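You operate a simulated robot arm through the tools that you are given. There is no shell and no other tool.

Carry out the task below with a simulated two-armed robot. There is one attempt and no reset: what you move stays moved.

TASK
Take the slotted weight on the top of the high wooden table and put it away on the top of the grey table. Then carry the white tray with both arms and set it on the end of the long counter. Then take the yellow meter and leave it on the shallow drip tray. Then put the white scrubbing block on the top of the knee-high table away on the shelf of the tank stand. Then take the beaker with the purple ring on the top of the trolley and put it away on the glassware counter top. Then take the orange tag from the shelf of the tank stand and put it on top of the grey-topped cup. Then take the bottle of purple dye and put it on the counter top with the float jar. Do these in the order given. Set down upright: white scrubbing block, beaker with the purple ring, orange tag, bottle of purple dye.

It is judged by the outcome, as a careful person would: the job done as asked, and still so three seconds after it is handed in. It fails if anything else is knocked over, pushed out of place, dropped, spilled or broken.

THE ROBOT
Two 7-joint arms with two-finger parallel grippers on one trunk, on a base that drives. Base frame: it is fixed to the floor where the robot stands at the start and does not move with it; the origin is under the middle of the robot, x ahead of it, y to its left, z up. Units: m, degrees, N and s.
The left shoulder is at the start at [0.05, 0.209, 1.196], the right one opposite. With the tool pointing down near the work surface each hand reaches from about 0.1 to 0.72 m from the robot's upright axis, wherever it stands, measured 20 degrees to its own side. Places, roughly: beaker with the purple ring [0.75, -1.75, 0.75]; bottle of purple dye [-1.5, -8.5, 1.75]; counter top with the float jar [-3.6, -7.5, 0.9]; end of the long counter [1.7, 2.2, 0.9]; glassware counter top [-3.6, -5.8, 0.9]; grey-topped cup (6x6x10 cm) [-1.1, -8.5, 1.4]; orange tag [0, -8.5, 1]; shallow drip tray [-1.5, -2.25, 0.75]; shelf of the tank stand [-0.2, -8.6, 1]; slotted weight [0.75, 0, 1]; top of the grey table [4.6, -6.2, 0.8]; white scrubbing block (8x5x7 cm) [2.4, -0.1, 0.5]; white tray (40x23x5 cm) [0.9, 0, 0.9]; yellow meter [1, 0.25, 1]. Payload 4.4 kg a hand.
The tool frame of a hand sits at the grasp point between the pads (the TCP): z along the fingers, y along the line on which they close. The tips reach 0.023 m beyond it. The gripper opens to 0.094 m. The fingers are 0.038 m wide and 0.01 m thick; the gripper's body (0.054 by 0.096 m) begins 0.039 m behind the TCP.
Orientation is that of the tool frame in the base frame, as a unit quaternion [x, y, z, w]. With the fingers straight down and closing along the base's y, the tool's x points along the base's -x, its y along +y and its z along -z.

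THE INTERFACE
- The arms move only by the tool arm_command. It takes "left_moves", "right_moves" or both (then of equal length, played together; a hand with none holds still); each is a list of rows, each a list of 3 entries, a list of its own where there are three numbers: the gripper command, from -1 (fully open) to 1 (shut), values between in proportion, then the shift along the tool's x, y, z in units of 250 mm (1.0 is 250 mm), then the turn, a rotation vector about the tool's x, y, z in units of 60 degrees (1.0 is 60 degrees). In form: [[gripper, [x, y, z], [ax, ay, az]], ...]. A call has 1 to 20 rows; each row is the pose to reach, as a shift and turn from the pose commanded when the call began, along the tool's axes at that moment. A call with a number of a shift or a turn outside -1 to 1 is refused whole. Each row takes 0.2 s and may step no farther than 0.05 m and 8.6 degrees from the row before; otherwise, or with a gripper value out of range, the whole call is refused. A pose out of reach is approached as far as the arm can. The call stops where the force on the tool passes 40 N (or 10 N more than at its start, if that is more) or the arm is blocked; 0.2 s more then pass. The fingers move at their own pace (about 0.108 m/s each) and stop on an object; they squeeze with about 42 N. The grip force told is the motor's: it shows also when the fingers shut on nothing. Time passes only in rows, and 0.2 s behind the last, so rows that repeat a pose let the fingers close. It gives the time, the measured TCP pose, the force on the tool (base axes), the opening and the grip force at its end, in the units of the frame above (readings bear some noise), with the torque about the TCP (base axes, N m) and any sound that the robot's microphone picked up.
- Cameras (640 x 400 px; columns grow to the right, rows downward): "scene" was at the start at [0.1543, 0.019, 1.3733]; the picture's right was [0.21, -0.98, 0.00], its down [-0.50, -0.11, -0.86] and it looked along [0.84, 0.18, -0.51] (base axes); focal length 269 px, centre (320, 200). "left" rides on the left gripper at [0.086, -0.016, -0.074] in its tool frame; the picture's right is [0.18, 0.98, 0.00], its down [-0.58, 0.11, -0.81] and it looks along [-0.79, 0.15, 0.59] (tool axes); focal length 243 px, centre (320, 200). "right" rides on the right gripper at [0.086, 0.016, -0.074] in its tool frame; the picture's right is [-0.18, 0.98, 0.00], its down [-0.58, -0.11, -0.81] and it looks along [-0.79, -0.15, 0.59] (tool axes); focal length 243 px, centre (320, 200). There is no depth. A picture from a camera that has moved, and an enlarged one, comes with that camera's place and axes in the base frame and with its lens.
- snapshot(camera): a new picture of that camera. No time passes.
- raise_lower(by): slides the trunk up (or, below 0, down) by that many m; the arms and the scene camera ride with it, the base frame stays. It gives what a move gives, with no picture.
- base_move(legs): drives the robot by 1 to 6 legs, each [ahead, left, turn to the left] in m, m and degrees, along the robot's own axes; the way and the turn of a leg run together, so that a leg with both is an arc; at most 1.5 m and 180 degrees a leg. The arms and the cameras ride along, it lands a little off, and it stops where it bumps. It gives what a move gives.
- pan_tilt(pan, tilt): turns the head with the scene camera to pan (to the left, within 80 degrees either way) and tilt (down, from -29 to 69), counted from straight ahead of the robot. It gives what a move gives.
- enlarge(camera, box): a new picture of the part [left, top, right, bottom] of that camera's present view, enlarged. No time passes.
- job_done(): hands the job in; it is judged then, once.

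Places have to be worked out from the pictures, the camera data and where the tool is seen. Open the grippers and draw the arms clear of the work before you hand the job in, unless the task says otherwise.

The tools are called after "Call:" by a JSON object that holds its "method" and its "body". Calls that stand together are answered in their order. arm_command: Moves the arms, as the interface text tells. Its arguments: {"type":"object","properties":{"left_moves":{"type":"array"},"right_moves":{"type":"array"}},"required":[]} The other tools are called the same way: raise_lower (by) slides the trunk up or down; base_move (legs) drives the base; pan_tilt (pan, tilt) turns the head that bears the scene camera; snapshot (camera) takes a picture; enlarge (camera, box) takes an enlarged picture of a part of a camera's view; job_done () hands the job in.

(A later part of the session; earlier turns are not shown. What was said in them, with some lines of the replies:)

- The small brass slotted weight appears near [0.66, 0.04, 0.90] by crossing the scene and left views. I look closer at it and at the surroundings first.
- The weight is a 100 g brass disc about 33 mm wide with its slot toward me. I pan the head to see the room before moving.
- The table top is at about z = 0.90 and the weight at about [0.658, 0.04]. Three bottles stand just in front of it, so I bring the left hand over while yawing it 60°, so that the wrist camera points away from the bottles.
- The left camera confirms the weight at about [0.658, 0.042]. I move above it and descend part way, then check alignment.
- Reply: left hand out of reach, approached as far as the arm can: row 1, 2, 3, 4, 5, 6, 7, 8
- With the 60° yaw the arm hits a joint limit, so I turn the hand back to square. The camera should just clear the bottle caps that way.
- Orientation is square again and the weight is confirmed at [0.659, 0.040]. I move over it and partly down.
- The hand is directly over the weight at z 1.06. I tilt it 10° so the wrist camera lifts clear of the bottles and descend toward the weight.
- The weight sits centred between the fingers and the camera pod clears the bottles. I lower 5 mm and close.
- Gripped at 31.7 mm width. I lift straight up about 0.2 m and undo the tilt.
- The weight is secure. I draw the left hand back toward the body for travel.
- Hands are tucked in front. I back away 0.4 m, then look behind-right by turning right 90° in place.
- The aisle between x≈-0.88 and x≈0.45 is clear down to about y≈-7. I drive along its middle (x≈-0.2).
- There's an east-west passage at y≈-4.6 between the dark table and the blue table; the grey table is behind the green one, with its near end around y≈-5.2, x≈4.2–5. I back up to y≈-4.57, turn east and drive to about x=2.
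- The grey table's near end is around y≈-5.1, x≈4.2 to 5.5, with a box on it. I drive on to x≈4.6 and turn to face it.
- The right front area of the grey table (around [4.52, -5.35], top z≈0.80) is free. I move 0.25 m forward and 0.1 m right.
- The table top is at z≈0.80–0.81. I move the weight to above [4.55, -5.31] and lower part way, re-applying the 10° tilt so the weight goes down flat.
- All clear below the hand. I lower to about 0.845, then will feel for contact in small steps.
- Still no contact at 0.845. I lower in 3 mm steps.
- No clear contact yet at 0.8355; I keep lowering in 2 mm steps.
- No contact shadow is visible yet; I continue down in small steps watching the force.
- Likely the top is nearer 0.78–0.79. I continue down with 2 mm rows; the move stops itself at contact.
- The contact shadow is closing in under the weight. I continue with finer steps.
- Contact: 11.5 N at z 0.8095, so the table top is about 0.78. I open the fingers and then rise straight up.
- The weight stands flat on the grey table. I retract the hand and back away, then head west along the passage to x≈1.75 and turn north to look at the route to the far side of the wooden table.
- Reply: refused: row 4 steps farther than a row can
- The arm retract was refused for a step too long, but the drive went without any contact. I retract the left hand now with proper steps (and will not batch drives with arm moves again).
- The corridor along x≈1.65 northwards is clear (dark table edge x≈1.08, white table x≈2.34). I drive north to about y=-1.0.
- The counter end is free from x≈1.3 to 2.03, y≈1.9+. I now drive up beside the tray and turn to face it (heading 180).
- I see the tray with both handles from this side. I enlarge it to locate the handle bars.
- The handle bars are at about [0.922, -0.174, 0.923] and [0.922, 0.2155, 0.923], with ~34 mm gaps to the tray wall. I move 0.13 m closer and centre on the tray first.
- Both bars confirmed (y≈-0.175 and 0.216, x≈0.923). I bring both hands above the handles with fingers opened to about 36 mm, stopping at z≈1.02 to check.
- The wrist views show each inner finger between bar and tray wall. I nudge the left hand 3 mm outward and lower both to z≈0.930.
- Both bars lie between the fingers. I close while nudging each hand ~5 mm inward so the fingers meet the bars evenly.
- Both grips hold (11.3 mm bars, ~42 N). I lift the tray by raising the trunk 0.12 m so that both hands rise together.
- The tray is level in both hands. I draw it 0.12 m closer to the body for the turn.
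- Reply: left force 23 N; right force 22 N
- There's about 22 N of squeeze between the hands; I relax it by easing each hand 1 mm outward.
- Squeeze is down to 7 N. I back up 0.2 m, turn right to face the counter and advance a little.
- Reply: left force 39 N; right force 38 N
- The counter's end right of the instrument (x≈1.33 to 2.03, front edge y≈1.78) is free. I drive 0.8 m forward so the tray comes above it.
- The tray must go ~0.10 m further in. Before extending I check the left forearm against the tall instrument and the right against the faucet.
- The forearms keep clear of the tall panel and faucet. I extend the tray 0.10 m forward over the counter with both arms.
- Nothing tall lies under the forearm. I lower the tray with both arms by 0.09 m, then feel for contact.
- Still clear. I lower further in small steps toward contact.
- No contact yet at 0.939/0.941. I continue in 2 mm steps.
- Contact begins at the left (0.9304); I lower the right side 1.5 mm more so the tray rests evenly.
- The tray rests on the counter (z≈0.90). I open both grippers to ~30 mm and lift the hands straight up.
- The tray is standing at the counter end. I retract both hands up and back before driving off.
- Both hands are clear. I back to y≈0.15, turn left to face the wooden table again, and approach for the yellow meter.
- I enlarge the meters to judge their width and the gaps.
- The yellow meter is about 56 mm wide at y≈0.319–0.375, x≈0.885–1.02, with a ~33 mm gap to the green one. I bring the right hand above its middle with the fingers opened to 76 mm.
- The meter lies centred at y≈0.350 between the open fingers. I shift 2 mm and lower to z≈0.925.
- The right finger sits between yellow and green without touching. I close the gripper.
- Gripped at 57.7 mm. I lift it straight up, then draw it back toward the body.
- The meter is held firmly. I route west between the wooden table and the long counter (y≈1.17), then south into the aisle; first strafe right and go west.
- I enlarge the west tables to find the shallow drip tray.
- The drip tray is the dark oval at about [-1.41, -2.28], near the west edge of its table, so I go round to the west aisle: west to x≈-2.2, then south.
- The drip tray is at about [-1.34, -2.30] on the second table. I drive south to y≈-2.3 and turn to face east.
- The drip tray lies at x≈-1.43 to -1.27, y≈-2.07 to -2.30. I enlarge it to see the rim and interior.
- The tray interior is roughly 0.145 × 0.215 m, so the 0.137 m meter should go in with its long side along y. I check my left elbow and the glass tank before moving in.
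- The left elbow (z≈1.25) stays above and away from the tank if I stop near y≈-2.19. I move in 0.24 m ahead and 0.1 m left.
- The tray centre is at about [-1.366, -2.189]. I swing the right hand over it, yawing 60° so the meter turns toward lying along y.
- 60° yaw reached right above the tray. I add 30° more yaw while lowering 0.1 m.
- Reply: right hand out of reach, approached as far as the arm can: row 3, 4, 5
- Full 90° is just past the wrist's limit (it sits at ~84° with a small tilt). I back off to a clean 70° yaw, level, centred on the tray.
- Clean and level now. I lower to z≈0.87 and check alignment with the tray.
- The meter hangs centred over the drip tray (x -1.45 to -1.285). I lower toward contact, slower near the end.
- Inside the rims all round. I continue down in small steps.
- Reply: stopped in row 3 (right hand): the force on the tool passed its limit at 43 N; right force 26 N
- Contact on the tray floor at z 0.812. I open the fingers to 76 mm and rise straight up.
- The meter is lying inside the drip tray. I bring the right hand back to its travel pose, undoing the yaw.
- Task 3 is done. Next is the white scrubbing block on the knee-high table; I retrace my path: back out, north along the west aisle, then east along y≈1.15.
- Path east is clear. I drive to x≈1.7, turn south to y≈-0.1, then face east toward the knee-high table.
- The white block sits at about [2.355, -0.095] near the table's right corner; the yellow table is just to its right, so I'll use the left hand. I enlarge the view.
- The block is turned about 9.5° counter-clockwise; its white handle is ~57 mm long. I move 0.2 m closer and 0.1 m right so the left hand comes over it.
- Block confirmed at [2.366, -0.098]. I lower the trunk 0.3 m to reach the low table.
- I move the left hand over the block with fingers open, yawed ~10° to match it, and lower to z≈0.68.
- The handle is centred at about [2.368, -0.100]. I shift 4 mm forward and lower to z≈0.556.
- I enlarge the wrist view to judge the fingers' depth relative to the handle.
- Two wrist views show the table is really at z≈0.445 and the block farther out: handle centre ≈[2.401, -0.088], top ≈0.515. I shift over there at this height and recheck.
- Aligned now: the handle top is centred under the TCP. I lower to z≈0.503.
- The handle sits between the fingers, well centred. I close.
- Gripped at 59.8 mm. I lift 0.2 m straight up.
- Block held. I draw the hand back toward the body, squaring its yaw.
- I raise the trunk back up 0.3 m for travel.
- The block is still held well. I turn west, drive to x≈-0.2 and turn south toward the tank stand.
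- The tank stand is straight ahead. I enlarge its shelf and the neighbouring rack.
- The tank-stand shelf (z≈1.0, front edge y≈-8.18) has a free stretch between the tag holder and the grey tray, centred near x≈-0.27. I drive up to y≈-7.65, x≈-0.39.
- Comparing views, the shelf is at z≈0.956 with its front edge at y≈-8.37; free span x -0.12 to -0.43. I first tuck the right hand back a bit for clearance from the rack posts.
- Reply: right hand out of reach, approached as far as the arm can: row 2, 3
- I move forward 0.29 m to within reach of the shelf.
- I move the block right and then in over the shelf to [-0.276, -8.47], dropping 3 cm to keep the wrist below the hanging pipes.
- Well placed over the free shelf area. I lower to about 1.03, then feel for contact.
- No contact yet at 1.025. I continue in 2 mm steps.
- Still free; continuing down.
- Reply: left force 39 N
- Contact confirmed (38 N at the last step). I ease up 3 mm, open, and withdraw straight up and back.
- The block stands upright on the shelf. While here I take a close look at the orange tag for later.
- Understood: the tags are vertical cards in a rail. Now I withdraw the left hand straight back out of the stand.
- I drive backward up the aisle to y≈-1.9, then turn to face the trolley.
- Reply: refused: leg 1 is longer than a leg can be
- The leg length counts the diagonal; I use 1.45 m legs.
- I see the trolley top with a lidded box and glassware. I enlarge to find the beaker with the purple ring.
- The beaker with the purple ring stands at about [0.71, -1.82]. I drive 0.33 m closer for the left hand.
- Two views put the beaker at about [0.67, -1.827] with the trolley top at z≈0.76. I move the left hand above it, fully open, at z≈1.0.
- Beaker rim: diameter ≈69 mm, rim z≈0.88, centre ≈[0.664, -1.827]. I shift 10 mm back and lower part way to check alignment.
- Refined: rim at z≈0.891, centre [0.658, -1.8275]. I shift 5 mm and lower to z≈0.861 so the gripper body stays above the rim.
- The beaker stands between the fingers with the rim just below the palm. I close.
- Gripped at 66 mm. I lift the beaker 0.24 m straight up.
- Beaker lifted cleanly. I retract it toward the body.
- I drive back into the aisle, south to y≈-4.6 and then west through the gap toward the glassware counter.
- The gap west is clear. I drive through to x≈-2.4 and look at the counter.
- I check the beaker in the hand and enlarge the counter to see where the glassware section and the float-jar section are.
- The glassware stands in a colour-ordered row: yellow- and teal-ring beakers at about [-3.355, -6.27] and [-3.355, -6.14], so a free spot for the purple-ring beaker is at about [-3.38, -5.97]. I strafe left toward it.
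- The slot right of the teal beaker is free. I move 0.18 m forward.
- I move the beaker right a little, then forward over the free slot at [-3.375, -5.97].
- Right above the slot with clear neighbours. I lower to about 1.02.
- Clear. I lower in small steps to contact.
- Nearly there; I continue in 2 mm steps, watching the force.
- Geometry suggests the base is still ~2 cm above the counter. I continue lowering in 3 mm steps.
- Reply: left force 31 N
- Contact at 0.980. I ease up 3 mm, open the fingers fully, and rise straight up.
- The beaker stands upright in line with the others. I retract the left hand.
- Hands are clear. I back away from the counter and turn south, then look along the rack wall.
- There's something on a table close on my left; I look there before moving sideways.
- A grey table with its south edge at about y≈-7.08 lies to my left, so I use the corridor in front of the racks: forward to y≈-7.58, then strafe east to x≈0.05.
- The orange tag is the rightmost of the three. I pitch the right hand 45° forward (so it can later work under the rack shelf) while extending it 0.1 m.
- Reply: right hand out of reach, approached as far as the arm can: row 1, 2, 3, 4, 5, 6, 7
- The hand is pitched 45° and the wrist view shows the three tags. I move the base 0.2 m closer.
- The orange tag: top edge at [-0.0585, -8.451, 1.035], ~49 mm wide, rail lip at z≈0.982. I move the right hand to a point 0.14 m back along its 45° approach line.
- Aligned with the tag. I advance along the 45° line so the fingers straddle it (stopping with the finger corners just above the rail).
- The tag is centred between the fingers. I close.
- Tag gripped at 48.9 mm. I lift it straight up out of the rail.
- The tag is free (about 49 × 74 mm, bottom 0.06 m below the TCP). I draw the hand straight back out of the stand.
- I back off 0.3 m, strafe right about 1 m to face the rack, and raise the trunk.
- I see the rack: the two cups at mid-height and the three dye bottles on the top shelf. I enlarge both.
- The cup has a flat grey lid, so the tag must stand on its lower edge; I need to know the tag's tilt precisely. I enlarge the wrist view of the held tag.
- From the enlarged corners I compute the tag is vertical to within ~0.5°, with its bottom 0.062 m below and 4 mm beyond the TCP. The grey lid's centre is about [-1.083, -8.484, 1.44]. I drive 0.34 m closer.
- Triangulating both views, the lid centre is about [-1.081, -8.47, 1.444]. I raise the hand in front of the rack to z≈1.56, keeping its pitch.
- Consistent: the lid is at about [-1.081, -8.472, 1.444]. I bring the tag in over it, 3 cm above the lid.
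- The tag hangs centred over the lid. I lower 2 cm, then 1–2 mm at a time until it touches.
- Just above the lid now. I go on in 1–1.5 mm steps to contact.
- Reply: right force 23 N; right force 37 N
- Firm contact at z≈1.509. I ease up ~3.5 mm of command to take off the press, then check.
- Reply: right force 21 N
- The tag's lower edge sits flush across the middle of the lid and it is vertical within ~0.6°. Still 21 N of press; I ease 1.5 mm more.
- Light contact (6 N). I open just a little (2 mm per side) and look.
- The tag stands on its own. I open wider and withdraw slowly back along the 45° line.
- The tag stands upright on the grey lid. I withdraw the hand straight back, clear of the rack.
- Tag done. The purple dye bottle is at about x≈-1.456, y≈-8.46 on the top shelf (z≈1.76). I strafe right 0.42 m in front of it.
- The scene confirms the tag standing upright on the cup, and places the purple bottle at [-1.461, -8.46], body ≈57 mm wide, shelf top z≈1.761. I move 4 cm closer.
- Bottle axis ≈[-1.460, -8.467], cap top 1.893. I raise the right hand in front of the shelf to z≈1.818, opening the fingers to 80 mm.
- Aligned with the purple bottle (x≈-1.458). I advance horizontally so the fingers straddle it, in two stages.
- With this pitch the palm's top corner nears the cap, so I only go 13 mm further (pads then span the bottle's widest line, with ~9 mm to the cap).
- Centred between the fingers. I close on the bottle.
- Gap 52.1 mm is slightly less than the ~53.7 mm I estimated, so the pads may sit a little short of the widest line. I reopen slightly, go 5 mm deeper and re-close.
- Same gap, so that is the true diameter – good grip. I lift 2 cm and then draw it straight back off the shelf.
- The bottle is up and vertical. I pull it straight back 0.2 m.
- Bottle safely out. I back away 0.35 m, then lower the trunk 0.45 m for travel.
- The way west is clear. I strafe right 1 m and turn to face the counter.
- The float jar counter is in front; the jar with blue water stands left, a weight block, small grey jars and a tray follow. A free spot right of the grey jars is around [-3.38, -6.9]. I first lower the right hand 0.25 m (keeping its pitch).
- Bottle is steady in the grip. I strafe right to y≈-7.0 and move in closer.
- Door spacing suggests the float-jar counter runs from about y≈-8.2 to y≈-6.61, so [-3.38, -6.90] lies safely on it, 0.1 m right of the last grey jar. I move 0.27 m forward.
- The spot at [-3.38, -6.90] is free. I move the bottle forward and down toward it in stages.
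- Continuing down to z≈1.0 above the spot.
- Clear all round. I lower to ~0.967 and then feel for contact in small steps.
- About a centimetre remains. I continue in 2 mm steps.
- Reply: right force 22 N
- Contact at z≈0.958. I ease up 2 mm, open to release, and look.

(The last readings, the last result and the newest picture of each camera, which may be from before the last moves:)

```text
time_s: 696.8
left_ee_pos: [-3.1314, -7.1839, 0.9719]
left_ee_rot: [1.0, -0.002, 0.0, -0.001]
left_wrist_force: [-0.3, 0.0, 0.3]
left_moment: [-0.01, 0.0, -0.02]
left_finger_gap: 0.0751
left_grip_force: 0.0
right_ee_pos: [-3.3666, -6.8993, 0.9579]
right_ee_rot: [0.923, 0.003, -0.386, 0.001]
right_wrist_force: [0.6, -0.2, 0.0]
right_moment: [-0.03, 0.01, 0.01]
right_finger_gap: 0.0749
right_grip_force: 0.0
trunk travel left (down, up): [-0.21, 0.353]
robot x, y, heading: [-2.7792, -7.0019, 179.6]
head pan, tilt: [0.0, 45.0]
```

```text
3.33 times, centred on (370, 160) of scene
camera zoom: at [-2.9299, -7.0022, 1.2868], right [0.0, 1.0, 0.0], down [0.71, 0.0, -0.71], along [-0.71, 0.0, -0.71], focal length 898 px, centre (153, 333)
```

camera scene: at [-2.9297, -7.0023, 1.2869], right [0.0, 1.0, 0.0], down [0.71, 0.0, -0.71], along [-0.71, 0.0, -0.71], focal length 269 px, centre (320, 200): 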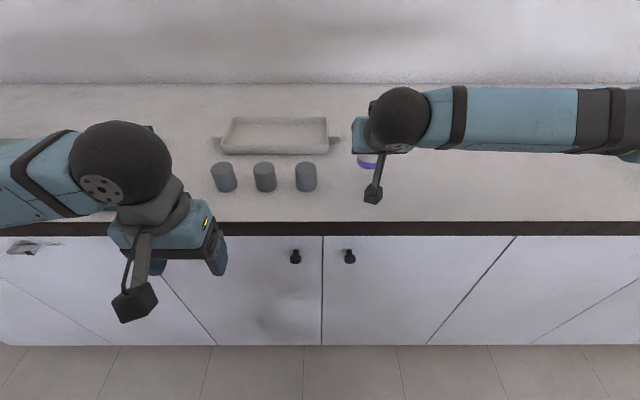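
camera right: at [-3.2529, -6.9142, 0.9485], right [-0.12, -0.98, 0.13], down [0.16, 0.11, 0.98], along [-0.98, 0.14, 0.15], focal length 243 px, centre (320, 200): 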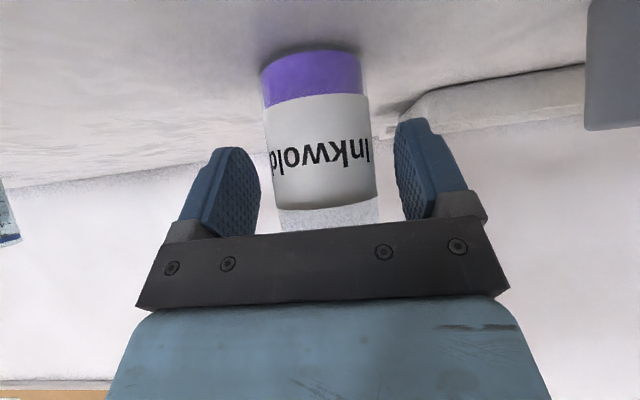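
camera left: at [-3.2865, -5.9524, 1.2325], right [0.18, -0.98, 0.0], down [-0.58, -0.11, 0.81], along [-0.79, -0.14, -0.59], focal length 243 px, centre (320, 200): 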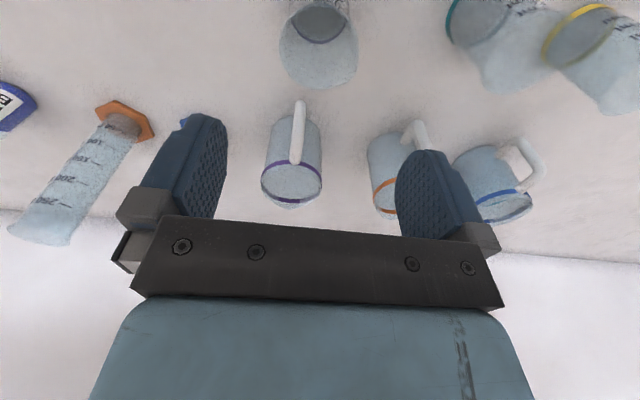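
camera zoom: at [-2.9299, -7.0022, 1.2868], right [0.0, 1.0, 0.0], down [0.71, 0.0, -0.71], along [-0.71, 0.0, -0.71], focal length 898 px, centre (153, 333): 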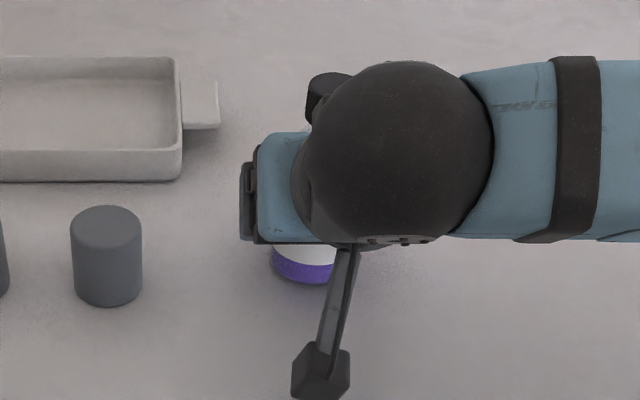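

Released; the bottle stands by itself. I withdraw the hand straight back, then up.

Call:
{"method": "arm_command", "body": {"right_moves": [[-0.6, [0.056, 0, -0.057], [0, 0, 0]], [-0.6, [0.126, 0, -0.128], [0, 0, 0]], [-0.6, [0.21, 0, -0.214], [0, 0, 0]], [-0.6, [0.31, 0, -0.315], [0, 0, 0]], [-0.6, [0.421, 0, -0.427], [0, 0, 0]], [-0.6, [0.421, 0, -0.427], [0, 0, 0]]]}}

Call:
{"method": "snapshot", "body": {"camera": "scene"}}

Call:
{"method": "snapshot", "body": {"camera": "right"}}

```text
time_s: 698.1
left_ee_pos: [-3.1311, -7.1834, 0.9719]
left_ee_rot: [1.0, -0.001, 0.001, -0.001]
left_wrist_force: [1.1, 0.5, 0.8]
left_moment: [0.01, 0.01, -0.03]
left_finger_gap: 0.0749
left_grip_force: 0.0
right_ee_pos: [-3.217, -6.895, 0.9584]
right_ee_rot: [0.923, 0.002, -0.386, 0.0]
right_wrist_force: [0.0, -0.7, -0.3]
right_moment: [0.0, 0.02, -0.01]
right_finger_gap: 0.0752
right_grip_force: 0.0
trunk travel left (down, up): [-0.21, 0.353]
robot x, y, heading: [-2.7762, -7.0016, 180.1]
head pan, tilt: [0.0, 45.0]
```

```text
taken
camera scene: at [-2.9301, -7.0021, 1.2868], right [0.0, 1.0, 0.0], down [0.71, 0.0, -0.71], along [-0.71, 0.0, -0.71], focal length 269 px, centre (320, 200)
```

scene: 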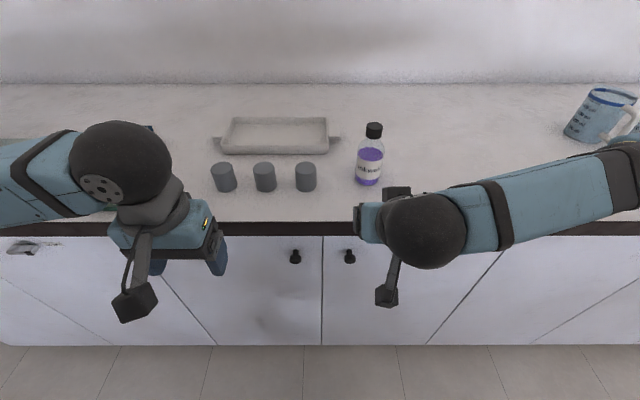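

```text
taken
camera right: at [-3.1028, -6.9126, 0.9492], right [-0.12, -0.98, 0.13], down [0.16, 0.11, 0.98], along [-0.98, 0.14, 0.15], focal length 243 px, centre (320, 200)
```

right: 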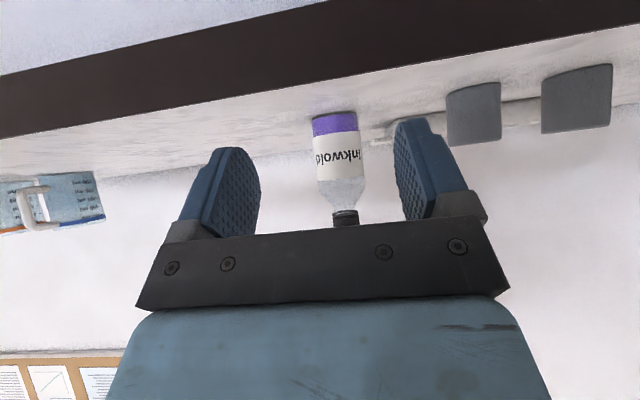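

The dye bottle stands upright on the float-jar counter. I back away 0.45 m so both arms are clear of the work, and then check on the tag.

Call:
{"method": "base_move", "body": {"legs": [[-0.45, 0, 0]]}}

Call:
{"method": "snapshot", "body": {"camera": "scene"}}

Call:
{"method": "pan_tilt", "body": {"pan": 70, "tilt": 5}}

Call:
{"method": "snapshot", "body": {"camera": "scene"}}

```text
time_s: 700.9
left_ee_pos: [-2.6788, -7.185, 0.9714]
left_ee_rot: [1.0, 0.001, -0.001, 0.0]
left_wrist_force: [0.0, 0.0, 0.0]
left_moment: [0.02, 0.02, 0.04]
left_finger_gap: 0.0751
left_grip_force: 0.0
right_ee_pos: [-2.7656, -6.899, 0.9591]
right_ee_rot: [0.923, 0.004, -0.386, 0.0]
right_wrist_force: [0.6, -0.1, -0.4]
right_moment: [0.01, 0.02, 0.0]
right_finger_gap: 0.0753
right_grip_force: 0.1
trunk travel left (down, up): [-0.21, 0.353]
robot x, y, heading: [-2.3294, -7.0028, -179.7]
head pan, tilt: [0.0, 45.0]
```

```text
taken
camera scene: at [-2.479, -7.0027, 1.2869], right [0.0, 1.0, 0.0], down [0.71, 0.0, -0.71], along [-0.71, 0.0, -0.71], focal length 269 px, centre (320, 200)
```

scene: 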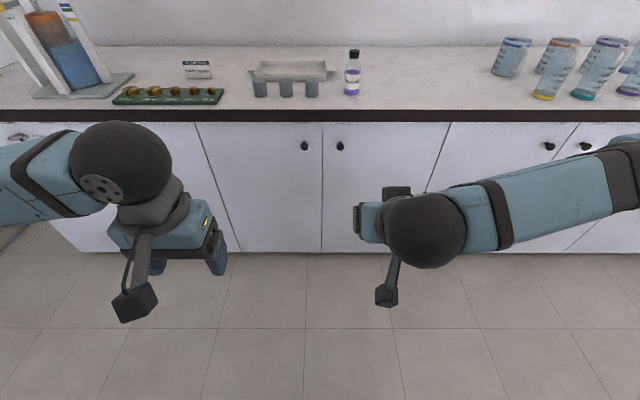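

```text
time_s: 702.3
left_ee_pos: [-2.6801, -7.1843, 0.9715]
left_ee_rot: [1.0, 0.0, -0.001, -0.001]
left_wrist_force: [0.3, -0.7, -0.3]
left_moment: [-0.01, -0.03, 0.01]
left_finger_gap: 0.0751
left_grip_force: 0.0
right_ee_pos: [-2.7662, -6.8987, 0.9575]
right_ee_rot: [0.923, 0.003, -0.386, 0.0]
right_wrist_force: [0.2, -0.4, -0.2]
right_moment: [-0.01, 0.02, 0.01]
right_finger_gap: 0.0753
right_grip_force: 0.0
trunk travel left (down, up): [-0.21, 0.353]
robot x, y, heading: [-2.3311, -7.0034, -179.8]
head pan, tilt: [70.0, 5.0]
```

```text
taken
camera scene: at [-2.4295, -7.0889, 1.3498], right [-0.94, 0.34, 0.0], down [0.03, 0.08, -1.0], along [-0.34, -0.94, -0.09], focal length 269 px, centre (320, 200)
```

scene: 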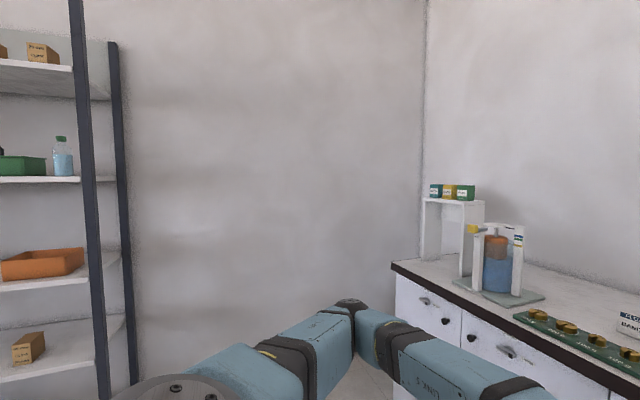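

I turn left a bit to view the rack and confirm that the tag is still standing.

Call:
{"method": "base_move", "body": {"legs": [[0.1, 0, 0], [0, 0, 70]]}}

Call:
{"method": "pan_tilt", "body": {"pan": 45, "tilt": 0}}

Call:
{"method": "snapshot", "body": {"camera": "scene"}}

```text
time_s: 706.5
left_ee_pos: [-2.38, -7.3933, 0.9723]
left_ee_rot: [0.82, 0.572, -0.002, -0.001]
left_wrist_force: [-0.4, 0.4, -1.0]
left_moment: [0.03, -0.01, -0.02]
left_finger_gap: 0.075
left_grip_force: 0.0
right_ee_pos: [-2.6782, -7.3775, 0.9575]
right_ee_rot: [0.754, 0.531, -0.316, 0.222]
right_wrist_force: [0.2, 0.2, -0.6]
right_moment: [-0.01, -0.02, 0.03]
right_finger_gap: 0.075
right_grip_force: 0.0
trunk travel left (down, up): [-0.21, 0.353]
robot x, y, heading: [-2.4287, -7.002, -110.0]
head pan, tilt: [70.0, 5.0]
```

```text
time_s: 707.4
left_ee_pos: [-2.3807, -7.3944, 0.9715]
left_ee_rot: [0.82, 0.573, -0.001, 0.001]
left_wrist_force: [0.8, 0.3, 0.6]
left_moment: [0.03, -0.01, 0.01]
left_finger_gap: 0.0753
left_grip_force: 0.0
right_ee_pos: [-2.6787, -7.377, 0.9575]
right_ee_rot: [0.755, 0.531, -0.316, 0.221]
right_wrist_force: [-0.4, -0.1, -0.5]
right_moment: [-0.01, 0.03, 0.02]
right_finger_gap: 0.0752
right_grip_force: 0.1
trunk travel left (down, up): [-0.21, 0.353]
robot x, y, heading: [-2.4309, -7.0016, -109.8]
head pan, tilt: [45.0, 0.0]
```

```text
taken
camera scene: at [-2.4165, -7.1476, 1.3578], right [-0.91, -0.42, 0.0], down [0.0, 0.0, -1.0], along [0.42, -0.91, 0.0], focal length 269 px, centre (320, 200)
```

scene: 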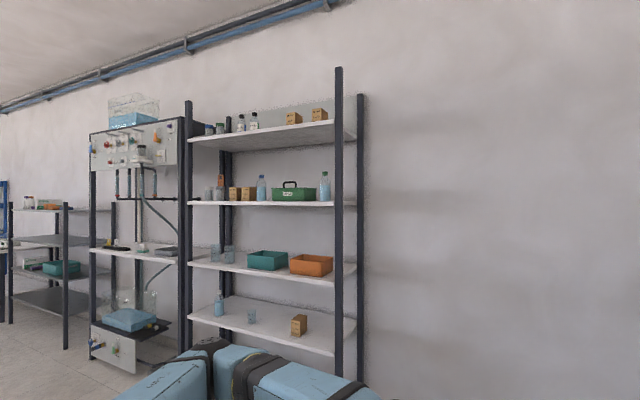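

Call:
{"method": "enlarge", "body": {"camera": "scene", "box": [80, 90, 280, 270]}}

Call:
{"method": "enlarge", "body": {"camera": "scene", "box": [190, 165, 260, 215]}}

```text
2.22 times, centred on (180, 180) of scene
camera zoom: at [-2.4165, -7.1476, 1.3578], right [-0.91, -0.42, 0.0], down [0.0, 0.0, -1.0], along [0.42, -0.91, 0.0], focal length 599 px, centre (631, 244)
```

zoom: 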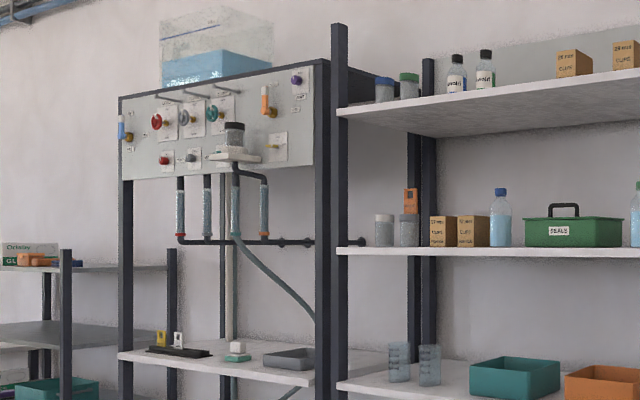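

```text
8.00 times, centred on (225, 190) of scene
camera zoom: at [-2.4165, -7.1476, 1.3578], right [-0.91, -0.42, 0.0], down [0.0, 0.0, -1.0], along [0.42, -0.91, 0.0], focal length 2155 px, centre (1080, 280)
```

zoom: 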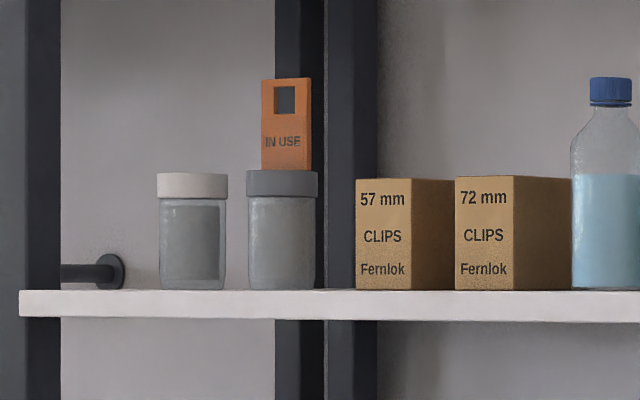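

Everything checks out: the tag stands upright on the grey-topped cup and the block stands upright on the tank-stand shelf. I fully open both grippers, with the arms clear of everything.

Call:
{"method": "arm_command", "body": {"left_moves": [[-1, [0, 0, 0], [0, 0, 0]], [-1, [0, 0, 0], [0, 0, 0]]], "right_moves": [[-1, [0, 0, 0], [0, 0, 0]], [-1, [0, 0, 0], [0, 0, 0]]]}}

Call:
{"method": "pan_tilt", "body": {"pan": -60, "tilt": 20}}

Call:
{"method": "snapshot", "body": {"camera": "scene"}}

```text
time_s: 708.0
left_ee_pos: [-2.3801, -7.3947, 0.9723]
left_ee_rot: [0.819, 0.573, -0.001, -0.001]
left_wrist_force: [-0.3, 1.2, 1.0]
left_moment: [-0.01, 0.0, -0.02]
left_finger_gap: 0.0937
left_grip_force: 0.1
right_ee_pos: [-2.68, -7.3771, 0.9589]
right_ee_rot: [0.754, 0.532, -0.315, 0.222]
right_wrist_force: [-1.1, 0.0, 0.4]
right_moment: [-0.02, -0.02, -0.02]
right_finger_gap: 0.0941
right_grip_force: 0.1
trunk travel left (down, up): [-0.21, 0.353]
robot x, y, heading: [-2.4289, -7.0026, -110.3]
head pan, tilt: [45.0, 0.0]
```

```text
time_s: 709.8
left_ee_pos: [-2.3802, -7.3939, 0.972]
left_ee_rot: [0.82, 0.572, -0.002, 0.0]
left_wrist_force: [0.2, 0.8, -0.7]
left_moment: [-0.03, -0.02, -0.02]
left_finger_gap: 0.094
left_grip_force: 0.0
right_ee_pos: [-2.6786, -7.3774, 0.9591]
right_ee_rot: [0.754, 0.532, -0.316, 0.222]
right_wrist_force: [-0.4, -0.2, 0.6]
right_moment: [0.01, 0.04, -0.01]
right_finger_gap: 0.0939
right_grip_force: 0.1
trunk travel left (down, up): [-0.21, 0.353]
robot x, y, heading: [-2.4319, -7.0002, -110.3]
head pan, tilt: [-60.0, 20.0]
```

```text
taken
camera scene: at [-2.5463, -7.0821, 1.3255], right [-0.17, 0.98, 0.0], down [0.34, 0.06, -0.94], along [-0.93, -0.16, -0.34], focal length 269 px, centre (320, 200)
```

scene: 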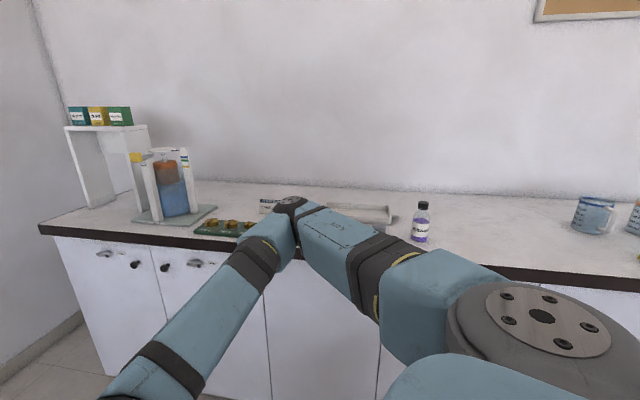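

All seven items are in place: the dye bottle stands upright on the float-jar counter, the grippers are open and the arms are clear. I hand the job in.

Call:
{"method": "job_done", "body": {}}

```text
The job is handed in.
```

I did all seven moves in the order you gave and handed the job in. I bumped, dropped and spilled nothing.

| Item | Where it is now |
|---|---|
| Slotted weight (100 g) | Flat on the top of the grey table, in the open area near the front edge |
| White tray | On the end of the long counter, carried there with both arms |
| Yellow meter | Lying inside the shallow drip tray |
| White scrubbing block | Upright on the shelf of the tank stand, between the tag rail and the grey tray |
| Beaker with the purple ring | Upright on the glassware counter, in line with the yellow- and teal-ring beakers |
| Orange tag | Standing on its lower edge on the grey-topped cup |
| Bottle of purple dye | Upright on the counter with the float jar, to the right of the small grey jars |

- **Checked at the end:** I looked again at the block, the tag and the dye bottle just before handing in, and all three were standing. The weight, tray, meter and beaker I only checked when I set them down.
- **Weight:** the weight rack on the grey table has an empty 100 g space. I put the weight on the table top instead, as the task said.
- **Dye bottle:** the float-jar and glassware counters join without a visible seam. Going by the cabinet doors, the bottle is about 0.3 m on the float-jar side.

The grippers are open and the arms are clear of the work.
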